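You operate a simulated robot arm through the tools that you are given. There is no shell and no other tool. Be economical: measure what you need, move in short steps, check, and stop when the job is done.

Carry out the task below with a simulated robot arm. There is one attempt and no reset: what you move stays moved.

JOB
Switch the strip off, unplug the cord reel and wind in 3 layers.
Fine: the plug goes into its rest before you wind.

It is judged by the outcome, as a careful person would: the job done as asked, and still so three seconds after it is handed in. It fails if anything else is knocked over, pushed out of place, dropped, spilled or broken.

ROBOT AND FRAMES
A 6-joint arm with a two-finger parallel gripper, fixed in place. Base frame: the origin is at the foot of the arm, x ahead of it, y to its left, z up. Units: m, degrees, N and s.
Its first joint turns from -66.0 to 66.0 degrees. Payload 2.7 kg.
The TCP is the grasp point between the finger pads, 0.023 m short of the fingertips. In the tool frame z runs along the fingers and y along their closing line. The gripper opens to 0.094 m. The fingers are 0.038 m wide and 0.01 m thick; the gripper's body (0.054 by 0.096 m) begins 0.039 m behind the TCP.
Orientation is told as [roll, pitch, yaw] about the base's x, y, z axes, in that order, counted from this pose: with the fingers straight down and closing along the base's y, the tool's x points along the base's -x, its y along +y and its z along -z.

CONTROLS
- The arm moves only by the tool nudge_tool. Its argument "motion" is a list of rows, each a list of 6 numbers: the shift along the tool's x, y, z in mm, then the turn, a rotation vector about the tool's x, y, z in rad. In form: [[tx, ty, tz, ax, ay, az], ...]. A call has 1 to 10 rows; each row is the pose to reach, as a shift and turn from the pose commanded when the call began, along the tool's axes at that moment. "gripper" is the finger opening in mm, from 0 to 94, set as the call begins (left out, the last holds). Rows are played at 5 a second. More than 0.05 m and 8.6 degrees between two rows, or a gripper value outside its range, and nothing of the call is played. Where a pose cannot be reached the arm comes as near as it can. A force on the tool above 40 N (or 10 N above the force at the start of the call, whichever is more), or a blocked arm, ends the call early, and 0.2 s more pass. The fingers move at their own pace (about 0.045 m/s each) and stop on an object; they squeeze with about 21 N. The grip force told is the motor's: it shows also when the fingers shut on nothing. Time passes only in rows, and 0.2 s behind the last, so rows that repeat a pose let the fingers close. The reply holds the time, the measured pose of the TCP, the force on the tool along the base axes, the opening and the grip force, in the units named above and with some noise, and new pictures: "show" is both (left out), scene, wrist or none.
- Cameras (640 x 400 px; columns grow to the right, rows downward): "scene" is fixed at [0.0797, -0.417, 1.3973]; the picture's right is [0.84, -0.54, 0.00], its down [-0.33, -0.51, -0.80] and it looks along [0.43, 0.67, -0.61] (base axes); focal length 328 px, centre (320, 200). "wrist" rides on the gripper at [-0.039, 0, -0.044] in the tool frame; the picture's right is [0.00, -1.00, 0.00], its down [0.97, 0.00, -0.24] and it looks along [0.24, 0.00, 0.97] (tool axes); focal length 218 px, centre (320, 200).
- probe_pixels(camera, pixels): for up to 12 pixels [column, row] of the newest picture of that camera ("zoom" is the newest enlarged one), the place [x, y, z] in the base frame of the surface seen there, good to about 0.002 m, but the place of the scene camera against the robot may be out by one fixed shift of up to 0.018 m in any direction. It takes no simulated time.
- inspect(camera, box): a new picture of the part [left, top, right, bottom] of that camera's present view, enlarged. It takes no simulated time.
- sign_off(): hands the job in; it is judged then, once.

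Work in short steps. Measure before you move; look again where a grasp or a placing could have gone wrong, and mend it. You have 80 turns and 150 pictures in all, those below and enlarged ones among them. Open the gripper and draw the arm clear of the work before you hand the job in, unless the task says otherwise; then end with one line.

The tools are called by a JSON object that holds its "op" and its "data". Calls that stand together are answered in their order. nudge_tool: Moves the arm, as the interface text tells. Its arguments: {"type":"object","properties":{"motion":{"type":"array","items":{"type":"array","items":{"type":"number"}}},"gripper":{"type":"number"},"show":{"type":"string","enum":["both","scene","wrist","none"]}},"required":["motion"]} The other tools are called the same way: probe_pixels (camera, pixels) gives the place of the surface under pixels of a picture; inspect (camera, box) takes an enlarged picture of a part of a camera's view; sign_off () hands the job in.

At the start:

```text
clock: 0.0
tool_pos: [0.4419, 0.0683, 1.0647]
tcp_rot: [0.1, 0.0, 0.0]
ft_force: [-0.4, 0.5, -0.7]
gripper_width: 0.0939
gripper_force: 0.1
```

scene: 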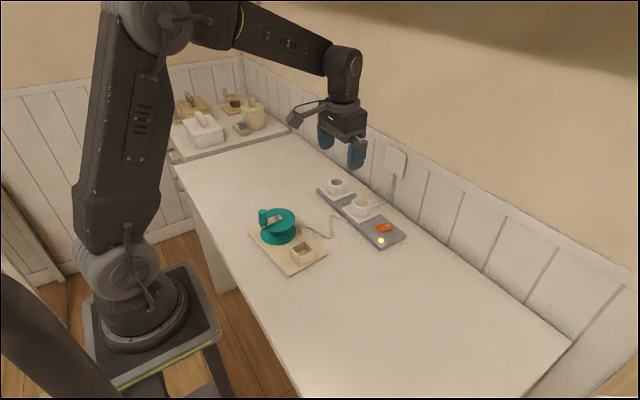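
wrist: 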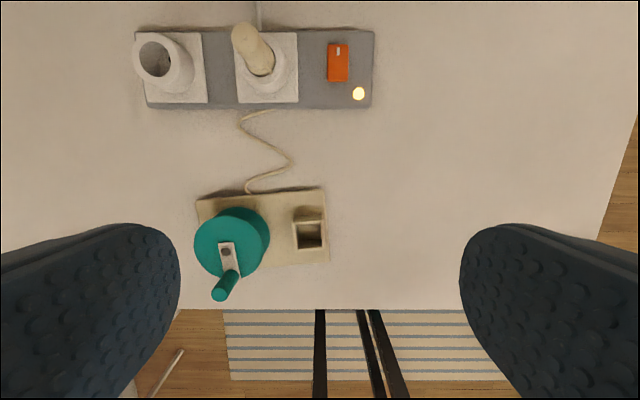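

The wrist picture shows the strip with its orange switch at (338,62), the lamp at (358,93), the plug at (253,50), the reel at (232,243) and the rest at (310,230). I'll enlarge these and probe them.

{"op": "inspect", "data": {"camera": "wrist", "box": [120, 10, 400, 185]}}

{"op": "inspect", "data": {"camera": "scene", "box": [230, 160, 430, 285]}}

{"op": "probe_pixels", "data": {"camera": "wrist", "pixels": [[338, 50], [338, 75], [358, 93], [240, 32], [253, 50], [265, 70], [310, 235], [310, 212], [232, 225], [227, 252], [219, 294], [231, 272]]}}

```text
2.29 times, centred on (260, 98) of wrist
```

zoom: 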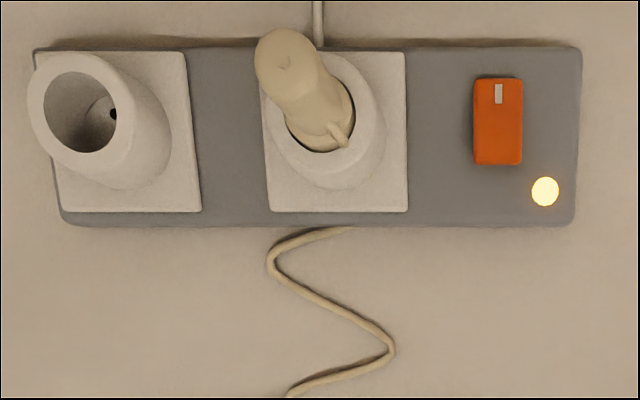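

```text
3.20 times, centred on (330, 222) of scene
```

zoom: 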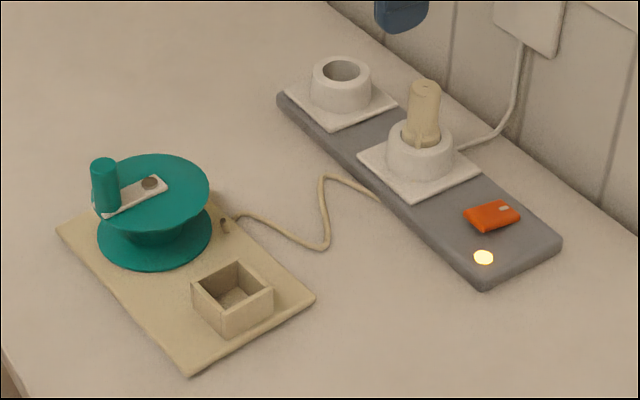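

```text
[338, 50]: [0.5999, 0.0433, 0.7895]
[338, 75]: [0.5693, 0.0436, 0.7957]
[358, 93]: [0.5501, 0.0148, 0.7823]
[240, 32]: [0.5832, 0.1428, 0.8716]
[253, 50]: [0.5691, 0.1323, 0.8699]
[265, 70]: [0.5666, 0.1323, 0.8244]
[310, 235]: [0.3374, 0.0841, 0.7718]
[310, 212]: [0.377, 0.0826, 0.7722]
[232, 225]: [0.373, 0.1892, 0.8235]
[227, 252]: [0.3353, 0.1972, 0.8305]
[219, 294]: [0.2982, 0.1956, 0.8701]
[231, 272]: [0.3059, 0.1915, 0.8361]
```

The probes put the strip near z=0.78, which does not match the stated surface height of 0.318. I'll check that by probing the table, the floor and the arm's foot from both cameras.

{"op": "probe_pixels", "data": {"camera": "scene", "pixels": [[362, 193], [381, 241], [384, 228], [263, 217], [303, 252], [350, 300], [150, 330], [230, 320], [356, 160], [125, 265], [277, 212], [270, 160]]}}

{"op": "probe_pixels", "data": {"camera": "wrist", "pixels": [[450, 150], [100, 150], [300, 340], [380, 290], [140, 260], [465, 260]]}}

```text
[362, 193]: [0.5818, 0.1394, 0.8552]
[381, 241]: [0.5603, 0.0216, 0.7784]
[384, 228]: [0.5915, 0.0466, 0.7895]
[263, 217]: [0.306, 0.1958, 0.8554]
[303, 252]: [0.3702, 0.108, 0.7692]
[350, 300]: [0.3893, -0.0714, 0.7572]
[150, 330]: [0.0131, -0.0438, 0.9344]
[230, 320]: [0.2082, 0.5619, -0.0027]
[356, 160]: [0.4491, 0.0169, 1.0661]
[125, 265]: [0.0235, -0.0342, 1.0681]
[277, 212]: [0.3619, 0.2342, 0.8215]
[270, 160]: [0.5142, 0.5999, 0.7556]
```

```text
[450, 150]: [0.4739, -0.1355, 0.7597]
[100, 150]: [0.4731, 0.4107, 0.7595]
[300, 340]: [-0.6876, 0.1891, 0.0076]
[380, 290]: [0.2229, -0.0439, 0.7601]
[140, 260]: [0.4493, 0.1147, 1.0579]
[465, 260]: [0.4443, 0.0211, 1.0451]
```

Both cameras agree: the table is at z≈0.76, and the rocker's near end (x≈0.569) stands higher (0.796) than its far, marked end (0.7895). I'll close the fingers and go above the near end with the fingertips at about z=0.84.

{"op": "nudge_tool", "data": {"motion": [[-24, -5, 38, 0, 0, 0], [-48, -10, 76, 0, 0, 0], [-72, -15, 114, 0, 0, 0], [-96, -20, 152, 0, 0, 0], [-114, -25, 190, 0, 0, 0], [-114, -25, 205, 0, 0, 0], [-114, -25, 205, 0, 0, 0]], "gripper": 0}}

```text
clock: 1.6
tool_pos: [0.5513, 0.043, 0.858]
tcp_rot: [0.1, -0.1, -0.1]
ft_force: [0.1, 0.1, 0.9]
gripper_width: 0.0001
gripper_force: 20.7
```

scene: 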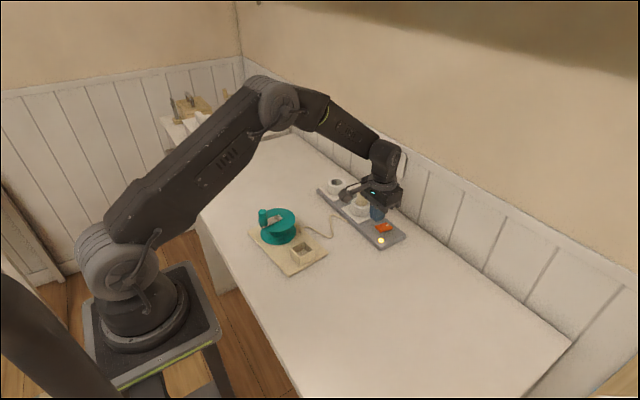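
wrist: 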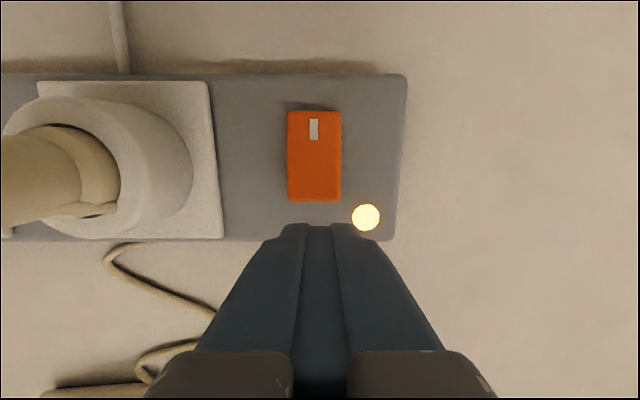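

The fingers are above the near side and the lamp is still lit. I'll probe the rocker and the plug from here before pressing.

{"op": "probe_pixels", "data": {"camera": "wrist", "pixels": [[314, 115], [314, 155], [314, 195], [292, 190], [337, 190], [366, 217], [320, 228], [260, 150], [85, 220], [80, 150], [180, 150], [20, 170]]}}

{"op": "inspect", "data": {"camera": "scene", "box": [320, 150, 420, 260]}}

```text
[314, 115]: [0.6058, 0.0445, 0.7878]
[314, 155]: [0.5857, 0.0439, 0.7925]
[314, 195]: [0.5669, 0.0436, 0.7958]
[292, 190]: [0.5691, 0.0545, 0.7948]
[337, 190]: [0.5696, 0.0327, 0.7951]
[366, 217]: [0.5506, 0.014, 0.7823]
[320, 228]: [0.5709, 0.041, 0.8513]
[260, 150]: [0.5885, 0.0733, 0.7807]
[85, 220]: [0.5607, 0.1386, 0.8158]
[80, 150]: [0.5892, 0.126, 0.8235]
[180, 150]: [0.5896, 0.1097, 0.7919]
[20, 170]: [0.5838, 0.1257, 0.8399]
```

```text
3.64 times, centred on (370, 205) of scene
```

zoom: 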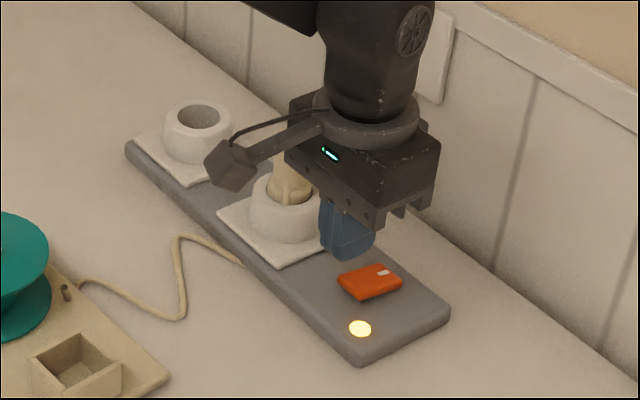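

The rocker spans x 0.565–0.608 and the fingers' far edge is at 0.571, so I'll move 4 mm forward and press down in small steps.

{"op": "nudge_tool", "data": {"motion": [[-4, 0, 15, 0, 0, 0], [-4, 0, 30, 0, 0, 0], [-4, 0, 37, 0, 0, 0], [-4, 0, 41, 0, 0, 0], [-4, 0, 44, 0, 0, 0], [-4, 0, 46, 0, 0, 0], [-4, 0, 46, 0, 0, 0]], "show": "wrist"}}

```text
clock: 3.2
tool_pos: [0.5587, 0.0433, 0.8132]
tcp_rot: [0.1, 0.0, 0.0]
ft_force: [0.3, -0.7, 0.3]
gripper_width: 0.0
gripper_force: 21.1
```

wrist: 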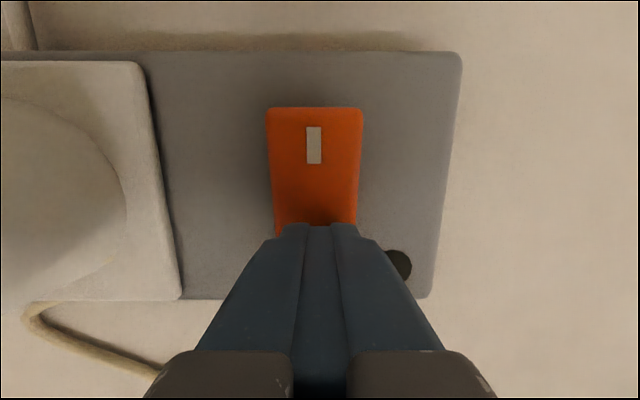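

The lamp at (397,265) is now dark, so the strip is off. I'll lift, open the gripper and move to a viewpoint above the plug.

{"op": "nudge_tool", "data": {"motion": [[0, 0, -45, 0, 0, 0], [0, 0, -90, 0, 0, 0], [0, 0, -135, 0, 0, 0], [10, 40, -165, 0, 0, 0], [20, 85, -165, 0, 0, 0], [20, 85, -165, 0, 0, 0]], "gripper": 94}}

```text
refused: row 4 steps farther than a row can; nothing moved
```

The step limit was exceeded, so I'll use smaller rows.

{"op": "nudge_tool", "data": {"motion": [[0, 0, -45, 0, 0, 0], [0, 0, -90, 0, 0, 0], [0, 0, -135, 0, 0, 0], [5, 30, -165, 0, 0, 0], [15, 60, -165, 0, 0, 0], [20, 90, -165, 0, 0, 0], [20, 90, -165, 0, 0, 0]], "gripper": 94}}

```text
clock: 4.8
tool_pos: [0.5388, 0.1328, 0.9774]
tcp_rot: [0.1, 0.0, -0.1]
ft_force: [-0.1, -0.1, 0.7]
gripper_width: 0.0938
gripper_force: 0.1
```

scene: 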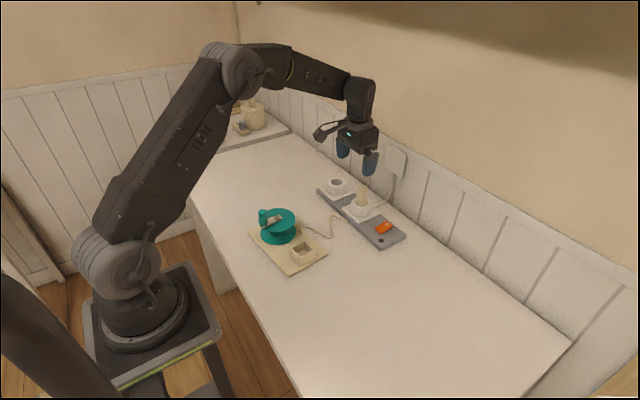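
wrist: 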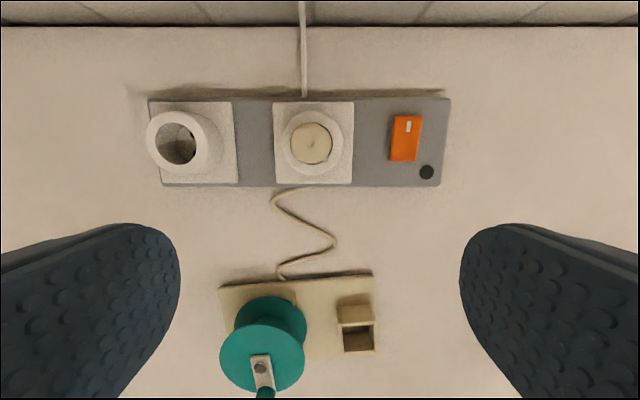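

The lamp stays dark. I'll zoom in on the plug, the rest and the reel, and probe the plug.

{"op": "inspect", "data": {"camera": "wrist", "box": [256, 90, 376, 190]}}

{"op": "probe_pixels", "data": {"camera": "wrist", "pixels": [[312, 128], [312, 160], [296, 144], [328, 144], [312, 144], [312, 113], [312, 173], [287, 144], [340, 144]]}}

{"op": "inspect", "data": {"camera": "wrist", "box": [210, 250, 400, 400]}}

{"op": "probe_pixels", "data": {"camera": "wrist", "pixels": [[342, 326], [370, 326], [342, 350], [374, 350], [358, 340], [358, 322], [358, 305], [358, 350], [222, 290], [370, 280]]}}

```text
4.00 times, centred on (316, 140) of wrist
```

zoom: 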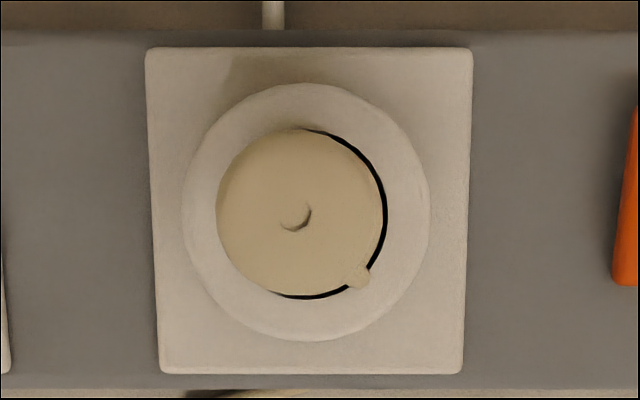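

```text
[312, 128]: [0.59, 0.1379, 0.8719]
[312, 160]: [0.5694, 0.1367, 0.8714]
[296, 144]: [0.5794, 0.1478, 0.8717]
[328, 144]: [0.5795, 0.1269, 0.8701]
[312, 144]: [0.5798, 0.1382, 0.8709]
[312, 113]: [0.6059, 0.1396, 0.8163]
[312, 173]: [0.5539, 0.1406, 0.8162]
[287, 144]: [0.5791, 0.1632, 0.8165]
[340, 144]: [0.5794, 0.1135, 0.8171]
```

```text
2.67 times, centred on (305, 325) of wrist
```

zoom: 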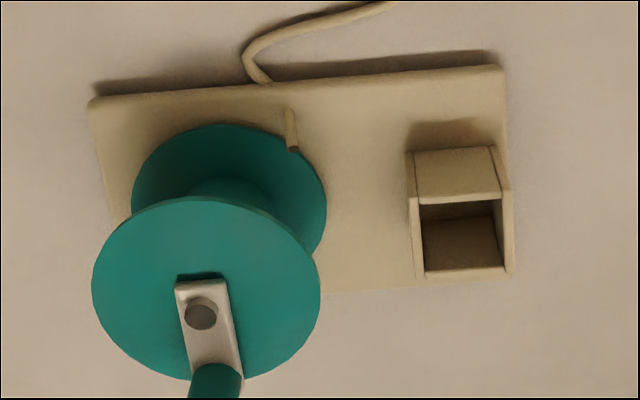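

```text
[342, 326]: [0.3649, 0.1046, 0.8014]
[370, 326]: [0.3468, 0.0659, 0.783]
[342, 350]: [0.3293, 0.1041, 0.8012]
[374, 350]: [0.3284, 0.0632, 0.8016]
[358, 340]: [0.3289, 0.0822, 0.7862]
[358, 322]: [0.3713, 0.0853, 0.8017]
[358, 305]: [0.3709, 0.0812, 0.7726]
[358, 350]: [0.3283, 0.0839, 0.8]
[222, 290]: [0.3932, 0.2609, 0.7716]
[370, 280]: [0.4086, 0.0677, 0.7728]
```

The plug top is centred at about (0.580, 0.138, 0.871) and it has a small rib toward −x−y. I'll look at that rib and at the empty socket's interior for any twist lock.

{"op": "inspect", "data": {"camera": "scene", "box": [318, 165, 398, 225]}}

{"op": "inspect", "data": {"camera": "wrist", "box": [140, 95, 240, 190]}}

{"op": "inspect", "data": {"camera": "scene", "box": [240, 195, 350, 280]}}

```text
6.67 times, centred on (358, 195) of scene
```

zoom: 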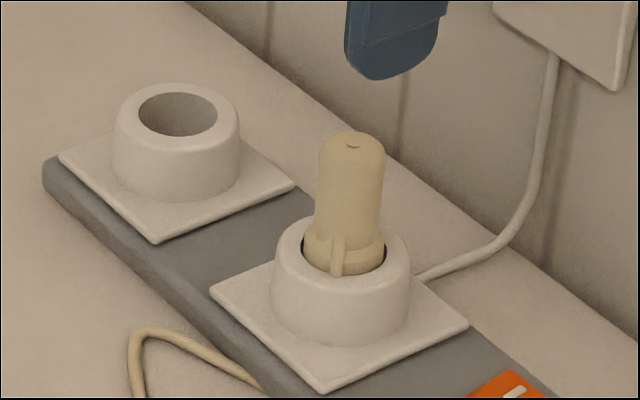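

```text
4.21 times, centred on (190, 142) of wrist
```

zoom: 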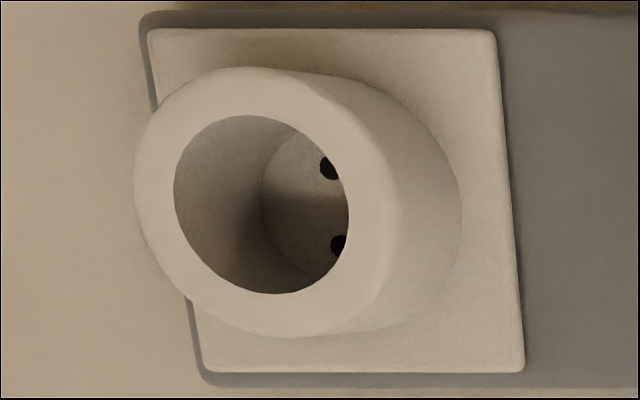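

```text
4.71 times, centred on (295, 238) of scene
```

zoom: 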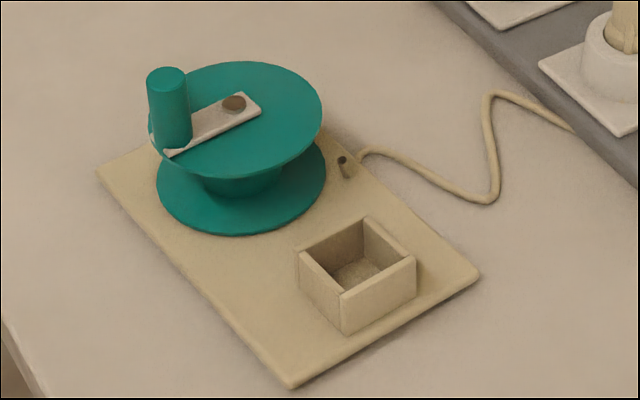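

The plug seems to be straight, with a narrower handle, a collar and a rib, and no clear lock. I'll go down over the handle to TCP (0.580, 0.138, 0.853) with the fingers open.

{"op": "nudge_tool", "data": {"motion": [[-20, 3, 20, 0, 0, 0], [-41, 5, 40, 0, 0, 0], [-41, 5, 70, 0, 0, 0], [-41, 5, 100, 0, 0, 0], [-41, 5, 124, 0, 0, 0], [-41, 5, 124, 0, 0, 0]]}}

```text
clock: 6.2
tool_pos: [0.5795, 0.1379, 0.8557]
tcp_rot: [0.1, 0.0, 0.0]
ft_force: [-0.2, -0.7, 0.3]
gripper_width: 0.0942
gripper_force: 0.0
```

scene: 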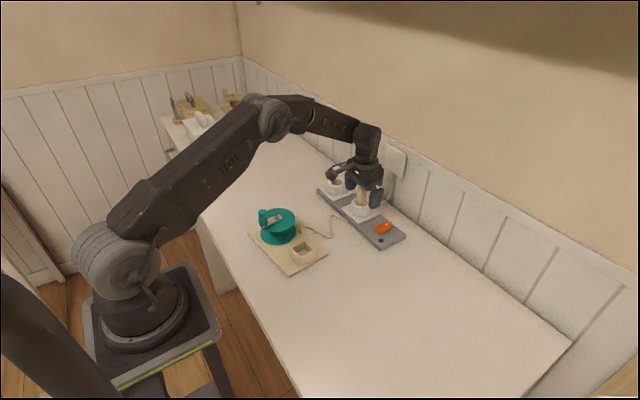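
wrist: 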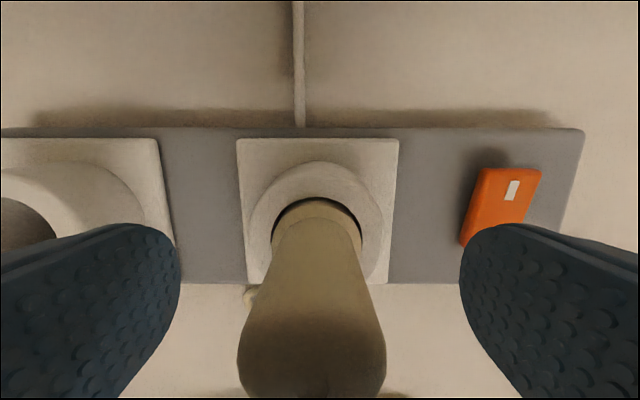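

The handle at (312,320) is centred between the fingers, so I'll close on it.

{"op": "nudge_tool", "data": {"motion": [[0, 0, 0, 0, 0, 0], [0, 0, 0, 0, 0, 0], [0, 0, 0, 0, 0, 0], [0, 0, 0, 0, 0, 0], [0, 0, 0, 0, 0, 0]], "gripper": 0, "show": "wrist"}}

```text
clock: 7.4
tool_pos: [0.5781, 0.1384, 0.8553]
tcp_rot: [0.1, 0.1, 0.0]
ft_force: [0.5, -0.3, 0.0]
gripper_width: 0.027
gripper_force: 21.0
```

wrist: 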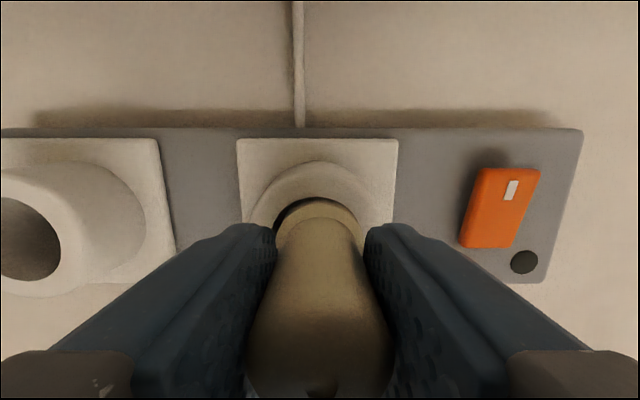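

The grip holds at 27 mm with no side force. I'll pull up a few millimetres in gentle steps and watch the force.

{"op": "nudge_tool", "data": {"motion": [[0, 0, -2, 0, 0, 0], [0, 0, -4, 0, 0, 0], [0, 0, -6, 0, 0, 0], [0, 0, -9, 0, 0, 0], [0, 0, -12, 0, 0, 0]]}}

```text
clock: 8.6
tool_pos: [0.5791, 0.1382, 0.8676]
tcp_rot: [0.1, 0.0, 0.0]
ft_force: [-1.1, 1.2, -1.4]
gripper_width: 0.0272
gripper_force: 21.0
```

scene: 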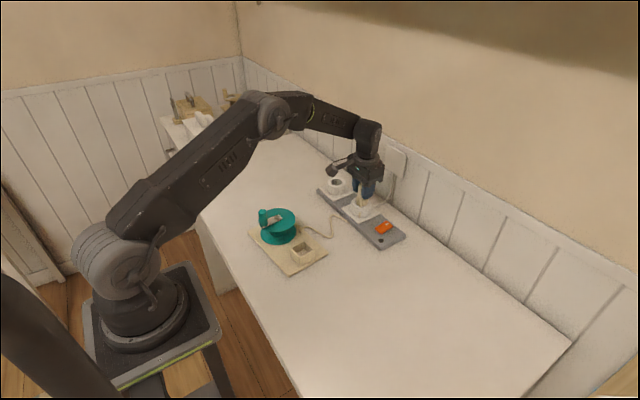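
wrist: 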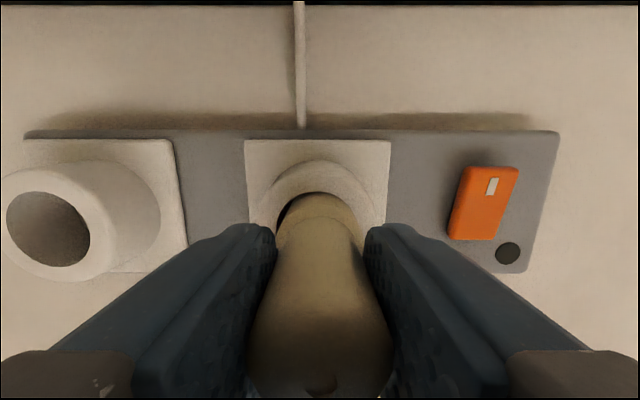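

The plug rises with the fingers at about 1 N. I'll keep lifting straight up until it is clear.

{"op": "nudge_tool", "data": {"motion": [[0, 0, -10, 0, 0, 0], [0, 0, -20, 0, 0, 0], [0, 0, -35, 0, 0, 0], [0, 0, -50, 0, 0, 0], [0, 0, -70, 0, 0, 0], [0, 0, -70, 0, 0, 0]]}}

{"op": "inspect", "data": {"camera": "scene", "box": [320, 130, 420, 230]}}

```text
clock: 10.0
tool_pos: [0.5801, 0.1384, 0.9368]
tcp_rot: [0.0, -0.1, 0.1]
ft_force: [-0.3, 0.6, -0.1]
gripper_width: 0.0268
gripper_force: 20.5
```

scene: 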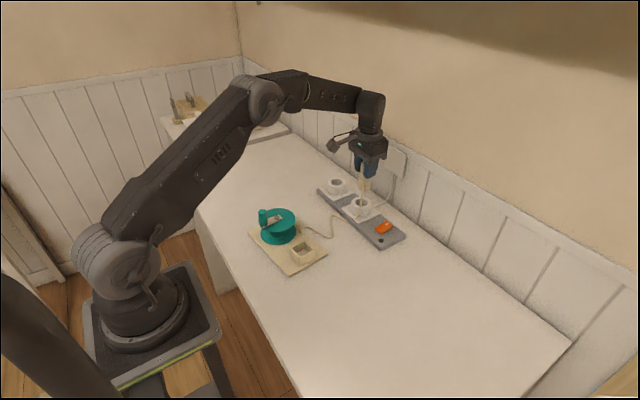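
wrist: 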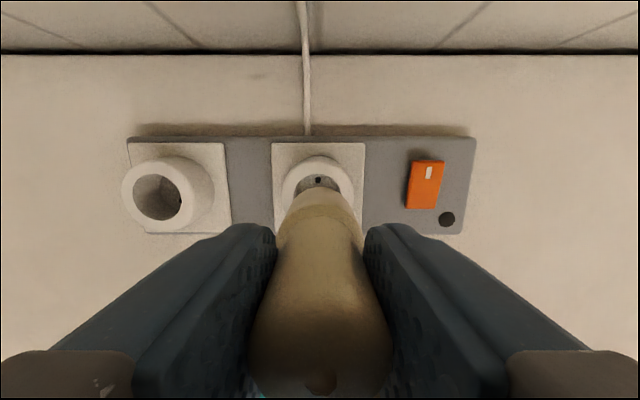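

```text
4.00 times, centred on (370, 180) of scene
```

zoom: 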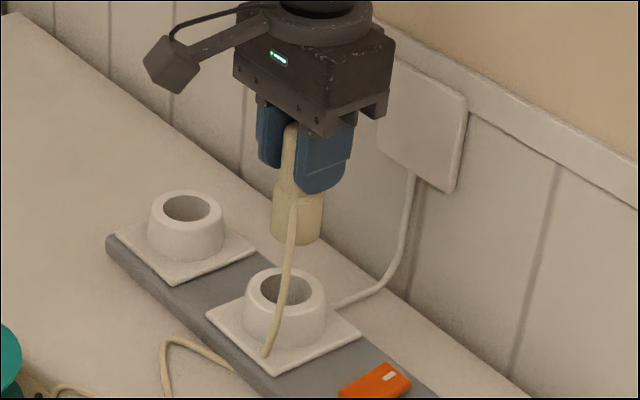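

The plug is clear of the socket, with its cord attached. I'll probe the plug's lower end in the zoom, then move toward the rest.

{"op": "probe_pixels", "data": {"camera": "zoom", "pixels": [[283, 200], [283, 225], [283, 238], [300, 238], [310, 230], [276, 215], [320, 215], [293, 210], [264, 354], [302, 243]]}}

{"op": "nudge_tool", "data": {"motion": [[40, -8, 0, 0, 0, 0], [80, -16, 0, 0, 0, 0], [120, -24, 0, 0, 0, 0], [160, -32, 0, 0, 0, 0], [200, -44, 0, 0, 0, 0], [235, -54, 0, 0, 0, 0], [265, -54, 0, 0, 0, 0], [265, -54, 0, 0, 0, 0]]}}

```text
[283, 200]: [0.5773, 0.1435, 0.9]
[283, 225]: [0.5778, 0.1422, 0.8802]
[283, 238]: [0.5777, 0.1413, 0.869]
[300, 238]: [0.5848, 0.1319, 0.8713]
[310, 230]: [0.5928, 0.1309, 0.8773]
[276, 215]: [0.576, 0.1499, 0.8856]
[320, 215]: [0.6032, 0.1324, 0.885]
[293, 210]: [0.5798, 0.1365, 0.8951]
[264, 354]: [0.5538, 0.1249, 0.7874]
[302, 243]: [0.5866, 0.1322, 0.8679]
```

```text
clock: 11.8
tool_pos: [0.3135, 0.0833, 0.9371]
tcp_rot: [0.1, -0.1, -0.1]
ft_force: [0.0, -0.4, -1.7]
gripper_width: 0.027
gripper_force: 20.6
```

scene: 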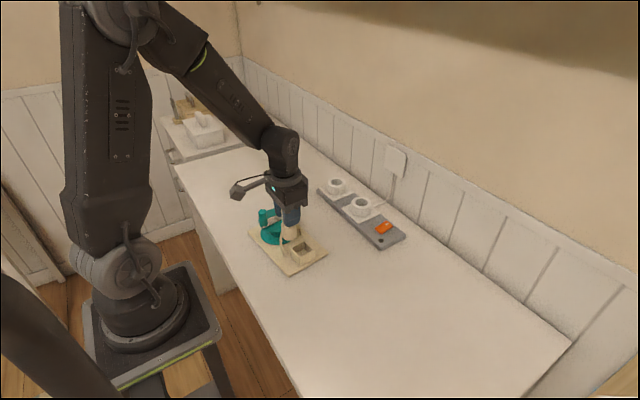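
wrist: 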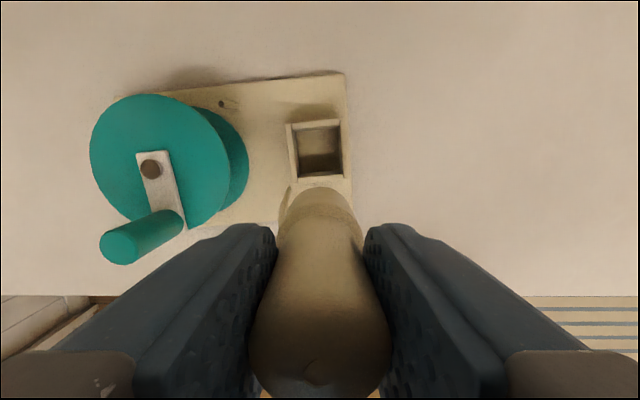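

The rest opening is visible ahead of the plug at (318,147). I'll zoom in and probe its inner edges, and check the cord.

{"op": "inspect", "data": {"camera": "wrist", "box": [270, 95, 370, 195]}}

{"op": "probe_pixels", "data": {"camera": "zoom", "pixels": [[320, 70], [320, 310], [92, 200], [520, 200], [140, 120], [300, 200]]}}

{"op": "inspect", "data": {"camera": "scene", "box": [230, 160, 350, 285]}}

```text
4.00 times, centred on (320, 145) of wrist
```

zoom: 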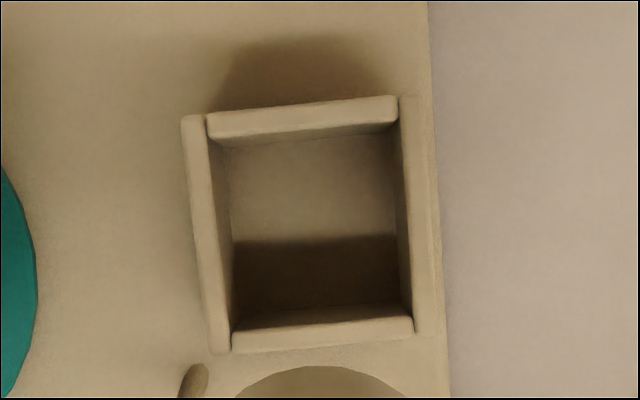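

```text
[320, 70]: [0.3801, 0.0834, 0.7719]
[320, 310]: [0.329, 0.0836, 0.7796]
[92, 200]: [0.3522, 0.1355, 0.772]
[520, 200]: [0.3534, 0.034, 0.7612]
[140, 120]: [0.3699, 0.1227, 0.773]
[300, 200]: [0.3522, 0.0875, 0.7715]
```

```text
3.20 times, centred on (290, 222) of scene
```

zoom: 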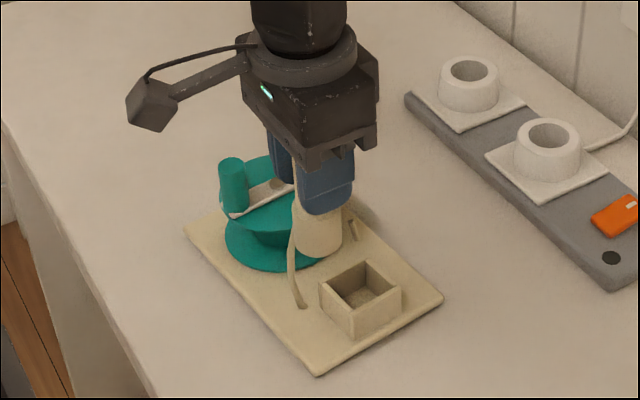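

The rest is turned a few degrees and its interior is about 38 mm wide. I'll probe the tops of its four walls precisely.

{"op": "probe_pixels", "data": {"camera": "wrist", "pixels": [[298, 125], [334, 122], [301, 180], [338, 177], [287, 135], [293, 172], [341, 130], [345, 170], [316, 124], [320, 177], [290, 150], [343, 150]]}}

```text
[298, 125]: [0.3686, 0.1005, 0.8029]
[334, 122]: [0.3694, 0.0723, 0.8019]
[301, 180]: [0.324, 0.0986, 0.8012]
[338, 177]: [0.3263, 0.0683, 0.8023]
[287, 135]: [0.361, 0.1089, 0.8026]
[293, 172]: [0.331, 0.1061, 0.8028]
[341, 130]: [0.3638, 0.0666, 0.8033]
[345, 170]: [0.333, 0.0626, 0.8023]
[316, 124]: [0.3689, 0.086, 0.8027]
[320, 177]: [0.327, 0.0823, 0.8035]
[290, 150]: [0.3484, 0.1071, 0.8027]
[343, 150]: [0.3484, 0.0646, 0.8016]
```

The rest's centre is (0.348, 0.0858). I'll probe the plug's visible lower edge from the wrist camera to get its offset and bottom height.

{"op": "inspect", "data": {"camera": "wrist", "box": [260, 175, 380, 250]}}

{"op": "probe_pixels", "data": {"camera": "wrist", "pixels": [[320, 189], [320, 191], [320, 200], [300, 195], [340, 195], [286, 195], [320, 215], [320, 260], [284, 215], [358, 215]]}}

```text
5.33 times, centred on (320, 212) of wrist
```

zoom: 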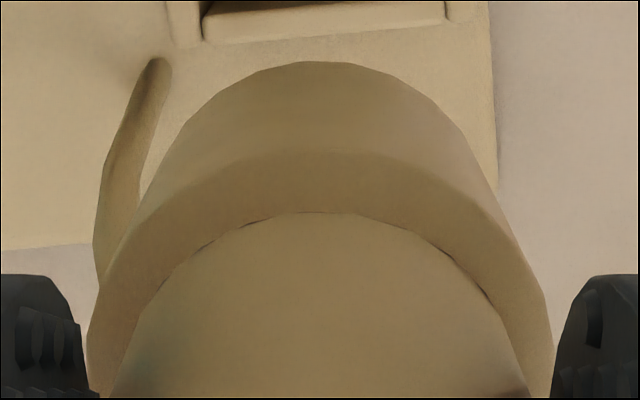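

```text
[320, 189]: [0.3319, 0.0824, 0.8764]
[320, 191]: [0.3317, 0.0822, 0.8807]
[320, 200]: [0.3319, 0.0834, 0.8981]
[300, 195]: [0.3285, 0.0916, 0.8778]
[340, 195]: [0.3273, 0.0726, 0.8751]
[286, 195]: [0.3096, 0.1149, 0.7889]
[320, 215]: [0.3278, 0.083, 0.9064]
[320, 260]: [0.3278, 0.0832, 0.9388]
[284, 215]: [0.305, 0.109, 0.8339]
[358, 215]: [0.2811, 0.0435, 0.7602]
```

The collar radius is about 17 mm, centred about 0.8 mm ahead of the TCP, and the plug bottom is about 62 mm below it. I'll hover over the rest with the bottom about 2 cm above the rim.

{"op": "nudge_tool", "data": {"motion": [[-17, 1.2, 0, 0, 0, 0], [-33.7, 2.5, 0, 0, 0, 0], [-33.7, 2.5, 25, 0, 0, 0], [-33.7, 2.5, 50, 0, 0, 0], [-33.7, 2.5, 55, 0, 0, 0], [-33.7, 2.5, 55, 0, 0, 0]]}}

{"op": "inspect", "data": {"camera": "scene", "box": [260, 195, 350, 285]}}

{"op": "inspect", "data": {"camera": "wrist", "box": [240, 140, 400, 260]}}

```text
clock: 13.2
tool_pos: [0.3481, 0.088, 0.8832]
tcp_rot: [0.1, 0.0, 0.0]
ft_force: [0.0, 0.0, -1.1]
gripper_width: 0.0267
gripper_force: 20.3
```

scene: 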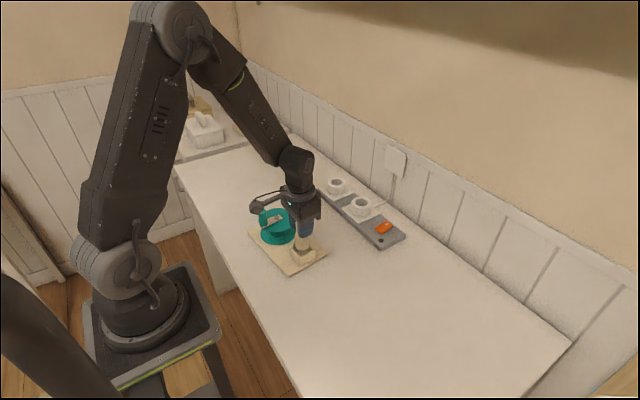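
wrist: 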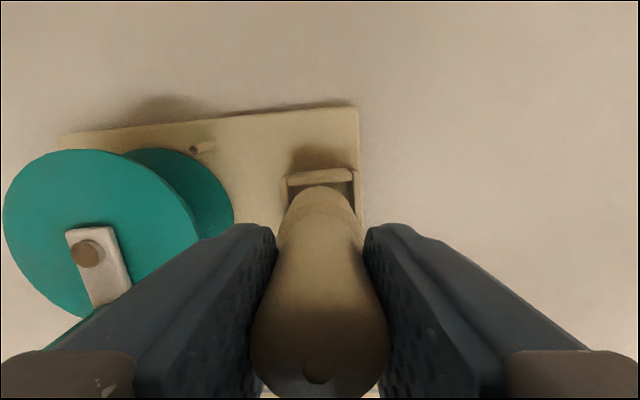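

```text
4.44 times, centred on (305, 240) of scene
```

zoom: 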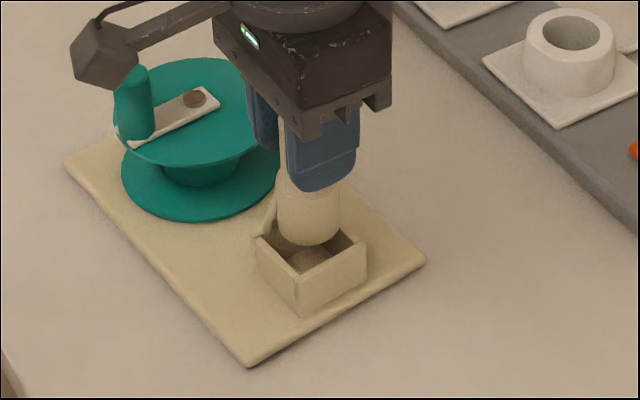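

```text
3.33 times, centred on (320, 200) of wrist
```

zoom: 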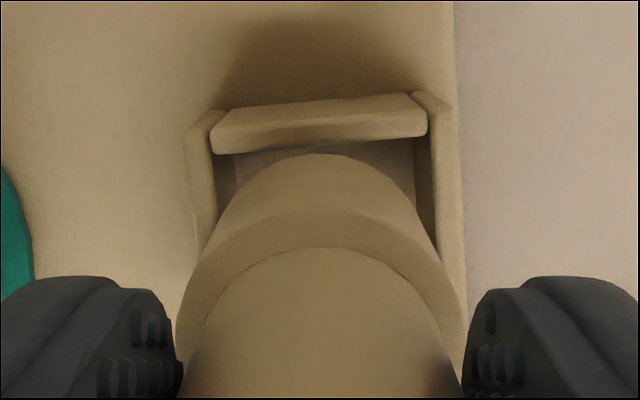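

The wrist view and the pose reading suggest the TCP is about 2 mm too far in +y. I'll re-probe the walls and plug edge before correcting.

{"op": "probe_pixels", "data": {"camera": "wrist", "pixels": [[320, 176], [289, 185], [351, 180], [288, 192], [354, 192], [320, 189], [300, 197], [340, 197], [305, 193], [335, 193], [320, 270]]}}

{"op": "nudge_tool", "data": {"motion": [[0, 0, 0, 0, 0, 0]], "show": "none"}}

```text
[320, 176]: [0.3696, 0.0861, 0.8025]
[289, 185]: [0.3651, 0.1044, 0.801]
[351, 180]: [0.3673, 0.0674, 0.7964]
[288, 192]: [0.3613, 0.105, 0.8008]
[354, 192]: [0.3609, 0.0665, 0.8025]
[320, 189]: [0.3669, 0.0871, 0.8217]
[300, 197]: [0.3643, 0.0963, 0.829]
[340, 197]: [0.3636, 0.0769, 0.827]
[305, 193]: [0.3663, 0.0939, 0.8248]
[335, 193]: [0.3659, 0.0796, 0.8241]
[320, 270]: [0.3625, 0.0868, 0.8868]
```

```text
clock: 13.6
tool_pos: [0.347, 0.0868, 0.8818]
tcp_rot: [0.1, 0.0, 0.1]
ft_force: [0.2, 0.8, -1.4]
gripper_width: 0.0268
gripper_force: 21.5
```

The plug centre reads (0.349, 0.0867), so I'll shift 1 mm in −x and −y and lower slowly, watching the force.

{"op": "nudge_tool", "data": {"motion": [[1.1, -0.9, 5, 0, 0, 0], [1.1, -0.9, 12, 0, 0, 0], [1.1, -0.9, 18, 0, 0, 0], [1.1, -0.9, 23, 0, 0, 0], [1.1, -0.9, 28, 0, 0, 0], [1.1, -0.9, 33, 0, 0, 0], [1.1, -0.9, 38, 0, 0, 0], [1.1, -0.9, 42, 0, 0, 0]]}}

{"op": "inspect", "data": {"camera": "scene", "box": [260, 195, 350, 285]}}

```text
clock: 15.4
tool_pos: [0.3473, 0.0858, 0.8397]
tcp_rot: [0.0, -0.3, 0.1]
ft_force: [-0.5, 2.0, 15.4]
gripper_width: 0.0266
gripper_force: 20.5
```

scene: 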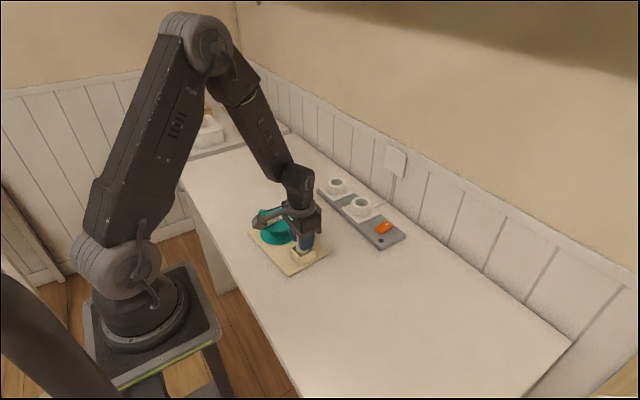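
wrist: 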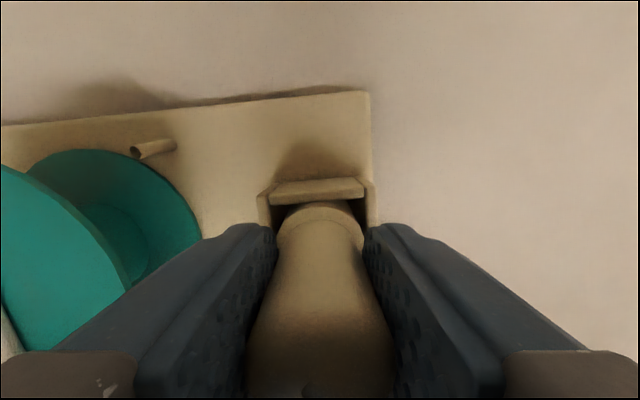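

```text
4.44 times, centred on (305, 240) of scene
```

zoom: 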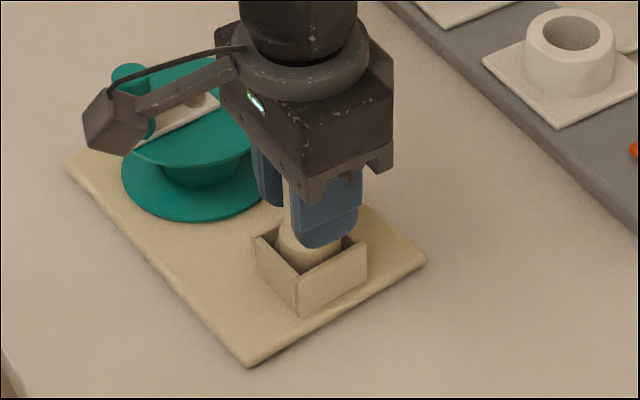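

The plug is inside the rest and bottomed, at about 15 N upward. I'll ease up 1.5 mm to relieve the load and open part way.

{"op": "nudge_tool", "data": {"motion": [[0, 0, -1.5, 0, 0, 0], [0, 0, -1.5, 0, 0, 0], [0, 0, -1.5, 0, 0, 0]], "show": "none"}}

{"op": "nudge_tool", "data": {"motion": [[0, 0, 0, 0, 0, 0], [0, 0, 0, 0, 0, 0], [0, 0, 0, 0, 0, 0]], "gripper": 56}}

{"op": "inspect", "data": {"camera": "wrist", "box": [220, 160, 420, 300]}}

```text
clock: 16.2
tool_pos: [0.3456, 0.0852, 0.8405]
tcp_rot: [0.0, 0.1, 0.0]
ft_force: [0.6, -0.5, -1.5]
gripper_width: 0.0263
gripper_force: 20.5
```

```text
clock: 17.0
tool_pos: [0.3475, 0.0861, 0.8413]
tcp_rot: [0.1, -0.1, 0.0]
ft_force: [0.0, -0.5, -0.3]
gripper_width: 0.0561
gripper_force: 0.1
```

scene: 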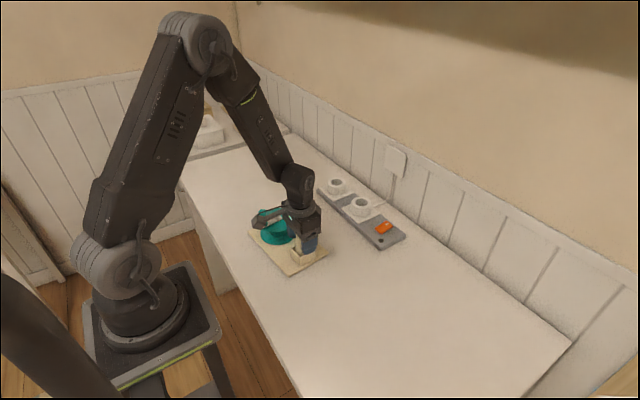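
wrist: 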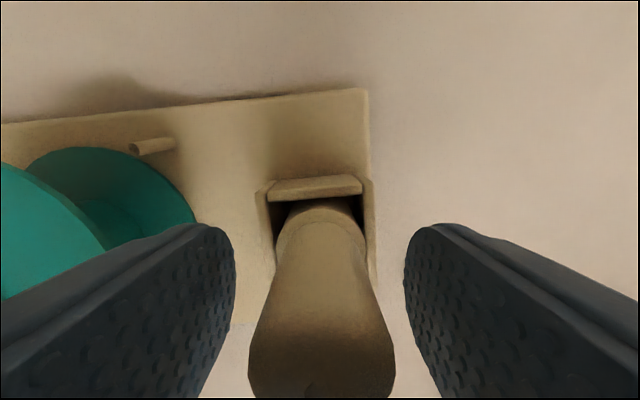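

```text
2.86 times, centred on (320, 230) of wrist
```

zoom: 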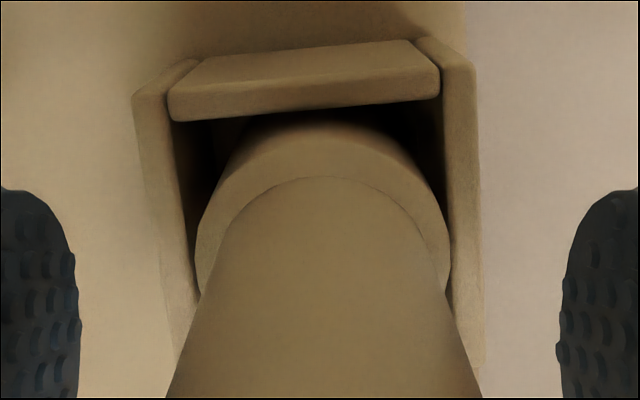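

The plug stands in the rest with its collar well inside the walls. I'll lift clear and move to view the reel.

{"op": "nudge_tool", "data": {"motion": [[0, 0, -30, 0, 0, 0], [0, 0, -60, 0, 0, 0], [0, 0, -100, 0, 0, 0], [15, 40, -125, 0, 0, 0], [30, 80, -150, 0, 0, 0], [40, 114, -160, 0, 0, 0], [40, 114, -160, 0, 0, 0]]}}

{"op": "inspect", "data": {"camera": "scene", "box": [230, 190, 350, 285]}}

```text
clock: 18.6
tool_pos: [0.3072, 0.1984, 1.0026]
tcp_rot: [0.1, 0.0, -0.1]
ft_force: [-0.1, 0.1, -0.7]
gripper_width: 0.0561
gripper_force: 0.1
```

scene: 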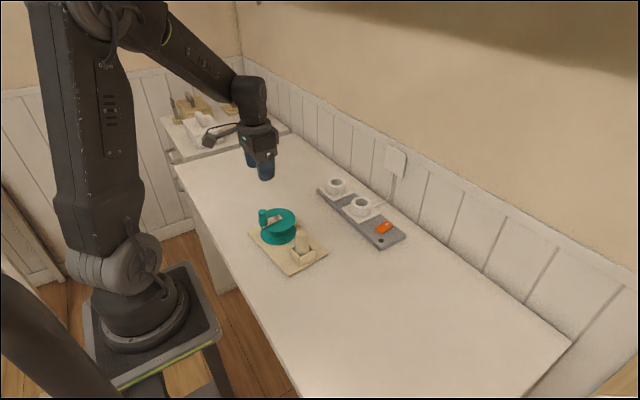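
wrist: 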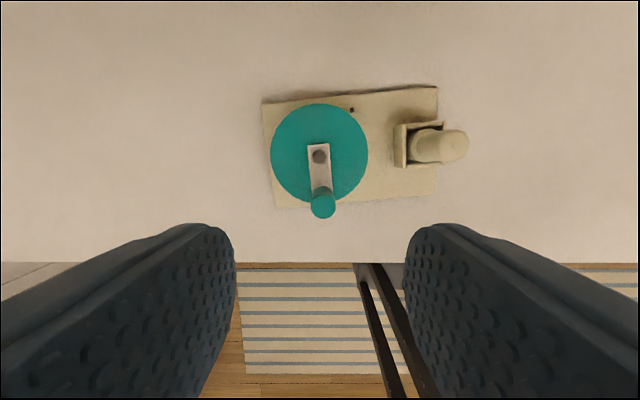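

```text
4.21 times, centred on (290, 238) of scene
```

zoom: 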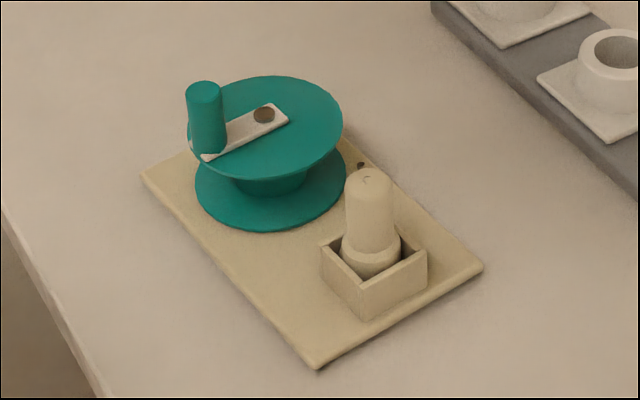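

The plug is standing in the rest. I'll zoom in on the reel for the crank geometry and any direction or counter marks, and probe it.

{"op": "inspect", "data": {"camera": "wrist", "box": [250, 80, 450, 225]}}

{"op": "probe_pixels", "data": {"camera": "wrist", "pixels": [[320, 155], [319, 106], [319, 190], [273, 155], [366, 155], [320, 180], [323, 208], [314, 206], [332, 206], [323, 214], [352, 108], [440, 145]]}}

```text
2.76 times, centred on (350, 152) of wrist
```

zoom: 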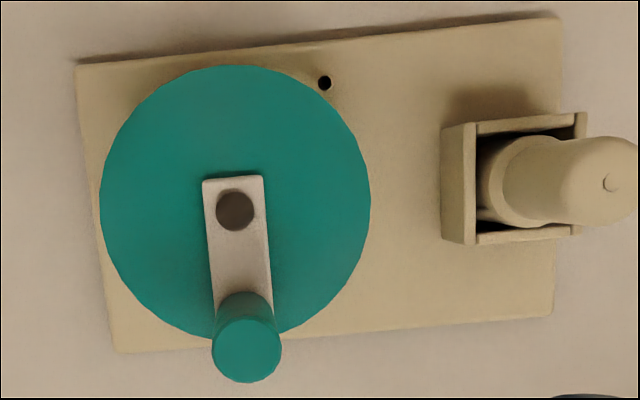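

```text
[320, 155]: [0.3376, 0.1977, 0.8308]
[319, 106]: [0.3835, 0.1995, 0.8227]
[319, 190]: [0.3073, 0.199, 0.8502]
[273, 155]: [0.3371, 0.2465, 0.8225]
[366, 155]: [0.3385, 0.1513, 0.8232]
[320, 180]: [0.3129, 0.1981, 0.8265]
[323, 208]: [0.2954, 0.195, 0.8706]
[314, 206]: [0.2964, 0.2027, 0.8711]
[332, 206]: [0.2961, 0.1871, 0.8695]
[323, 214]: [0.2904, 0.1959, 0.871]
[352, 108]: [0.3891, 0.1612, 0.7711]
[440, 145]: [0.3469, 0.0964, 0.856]
```

I have the crank: hub at (0.3375, 0.1985), handle at (0.296, 0.1955), radius about 42 mm, handle z 0.83–0.87. I'll look closer for the cord's route and any direction mark.

{"op": "inspect", "data": {"camera": "scene", "box": [255, 200, 315, 240]}}

{"op": "inspect", "data": {"camera": "wrist", "box": [320, 80, 450, 160]}}

{"op": "inspect", "data": {"camera": "scene", "box": [280, 220, 340, 265]}}

```text
10.00 times, centred on (285, 220) of scene
```

zoom: 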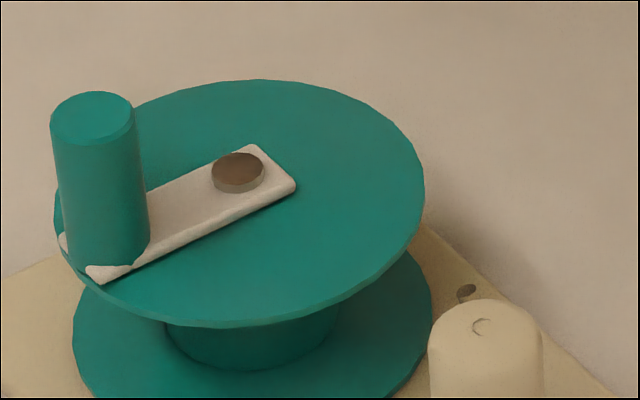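

```text
4.92 times, centred on (385, 120) of wrist
```

zoom: 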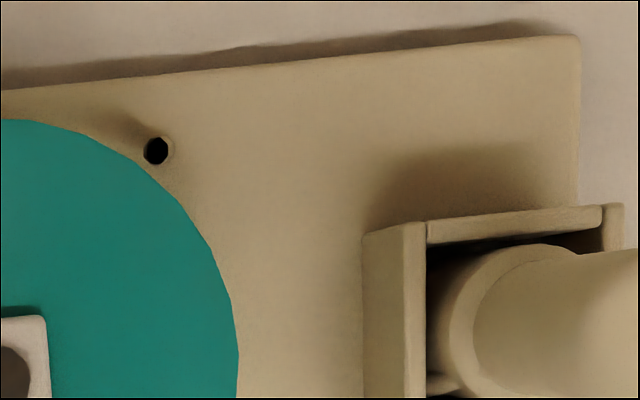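

```text
8.89 times, centred on (310, 242) of scene
```

zoom: 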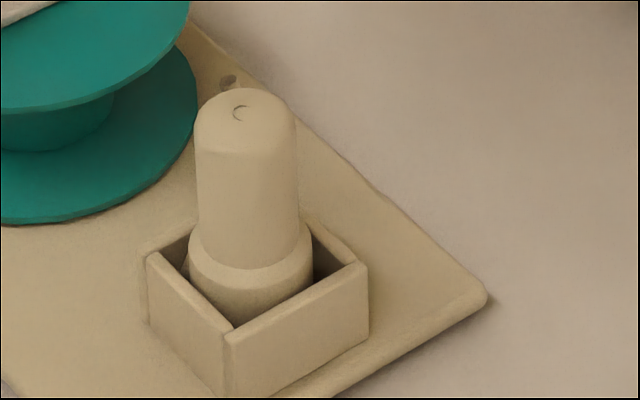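

There are no direction marks, so I'll turn once and look at the drum. First I'll hover over the handle with TCP at z≈0.92 to refine the measurement.

{"op": "nudge_tool", "data": {"motion": [[10.5, -3.4, 30, 0, 0, 0], [10.5, -3.4, 60, 0, 0, 0], [10.5, -3.4, 85, 0, 0, 0], [10.5, -3.4, 85, 0, 0, 0]], "show": "wrist"}}

```text
clock: 19.6
tool_pos: [0.2976, 0.1956, 0.9185]
tcp_rot: [0.2, -0.1, 0.0]
ft_force: [0.0, -0.4, 0.0]
gripper_width: 0.0562
gripper_force: 0.0
```

wrist: 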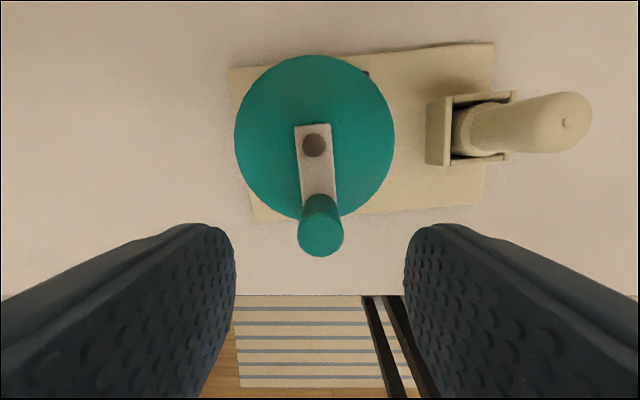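

I'll probe the handle top, the hub pin and the disc edges from this closer view.

{"op": "probe_pixels", "data": {"camera": "wrist", "pixels": [[321, 236], [300, 236], [342, 236], [321, 216], [321, 254], [314, 145], [303, 145], [325, 145], [314, 134], [314, 156], [236, 137], [392, 137]]}}

{"op": "inspect", "data": {"camera": "wrist", "box": [270, 110, 370, 270]}}

```text
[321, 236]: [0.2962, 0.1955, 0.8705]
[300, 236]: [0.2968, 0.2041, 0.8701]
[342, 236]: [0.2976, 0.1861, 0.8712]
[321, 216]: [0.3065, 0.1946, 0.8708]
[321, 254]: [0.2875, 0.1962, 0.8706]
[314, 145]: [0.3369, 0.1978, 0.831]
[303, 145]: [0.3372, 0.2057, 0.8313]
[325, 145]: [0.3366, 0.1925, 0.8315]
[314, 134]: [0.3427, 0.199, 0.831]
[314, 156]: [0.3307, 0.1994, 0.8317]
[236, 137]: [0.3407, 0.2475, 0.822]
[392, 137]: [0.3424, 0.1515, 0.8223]
```

```text
2.50 times, centred on (320, 190) of wrist
```

zoom: 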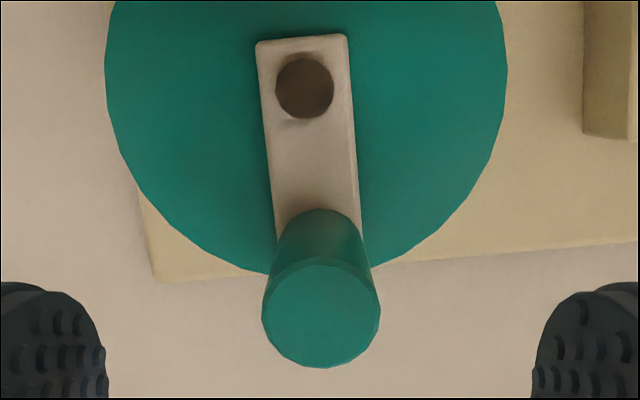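

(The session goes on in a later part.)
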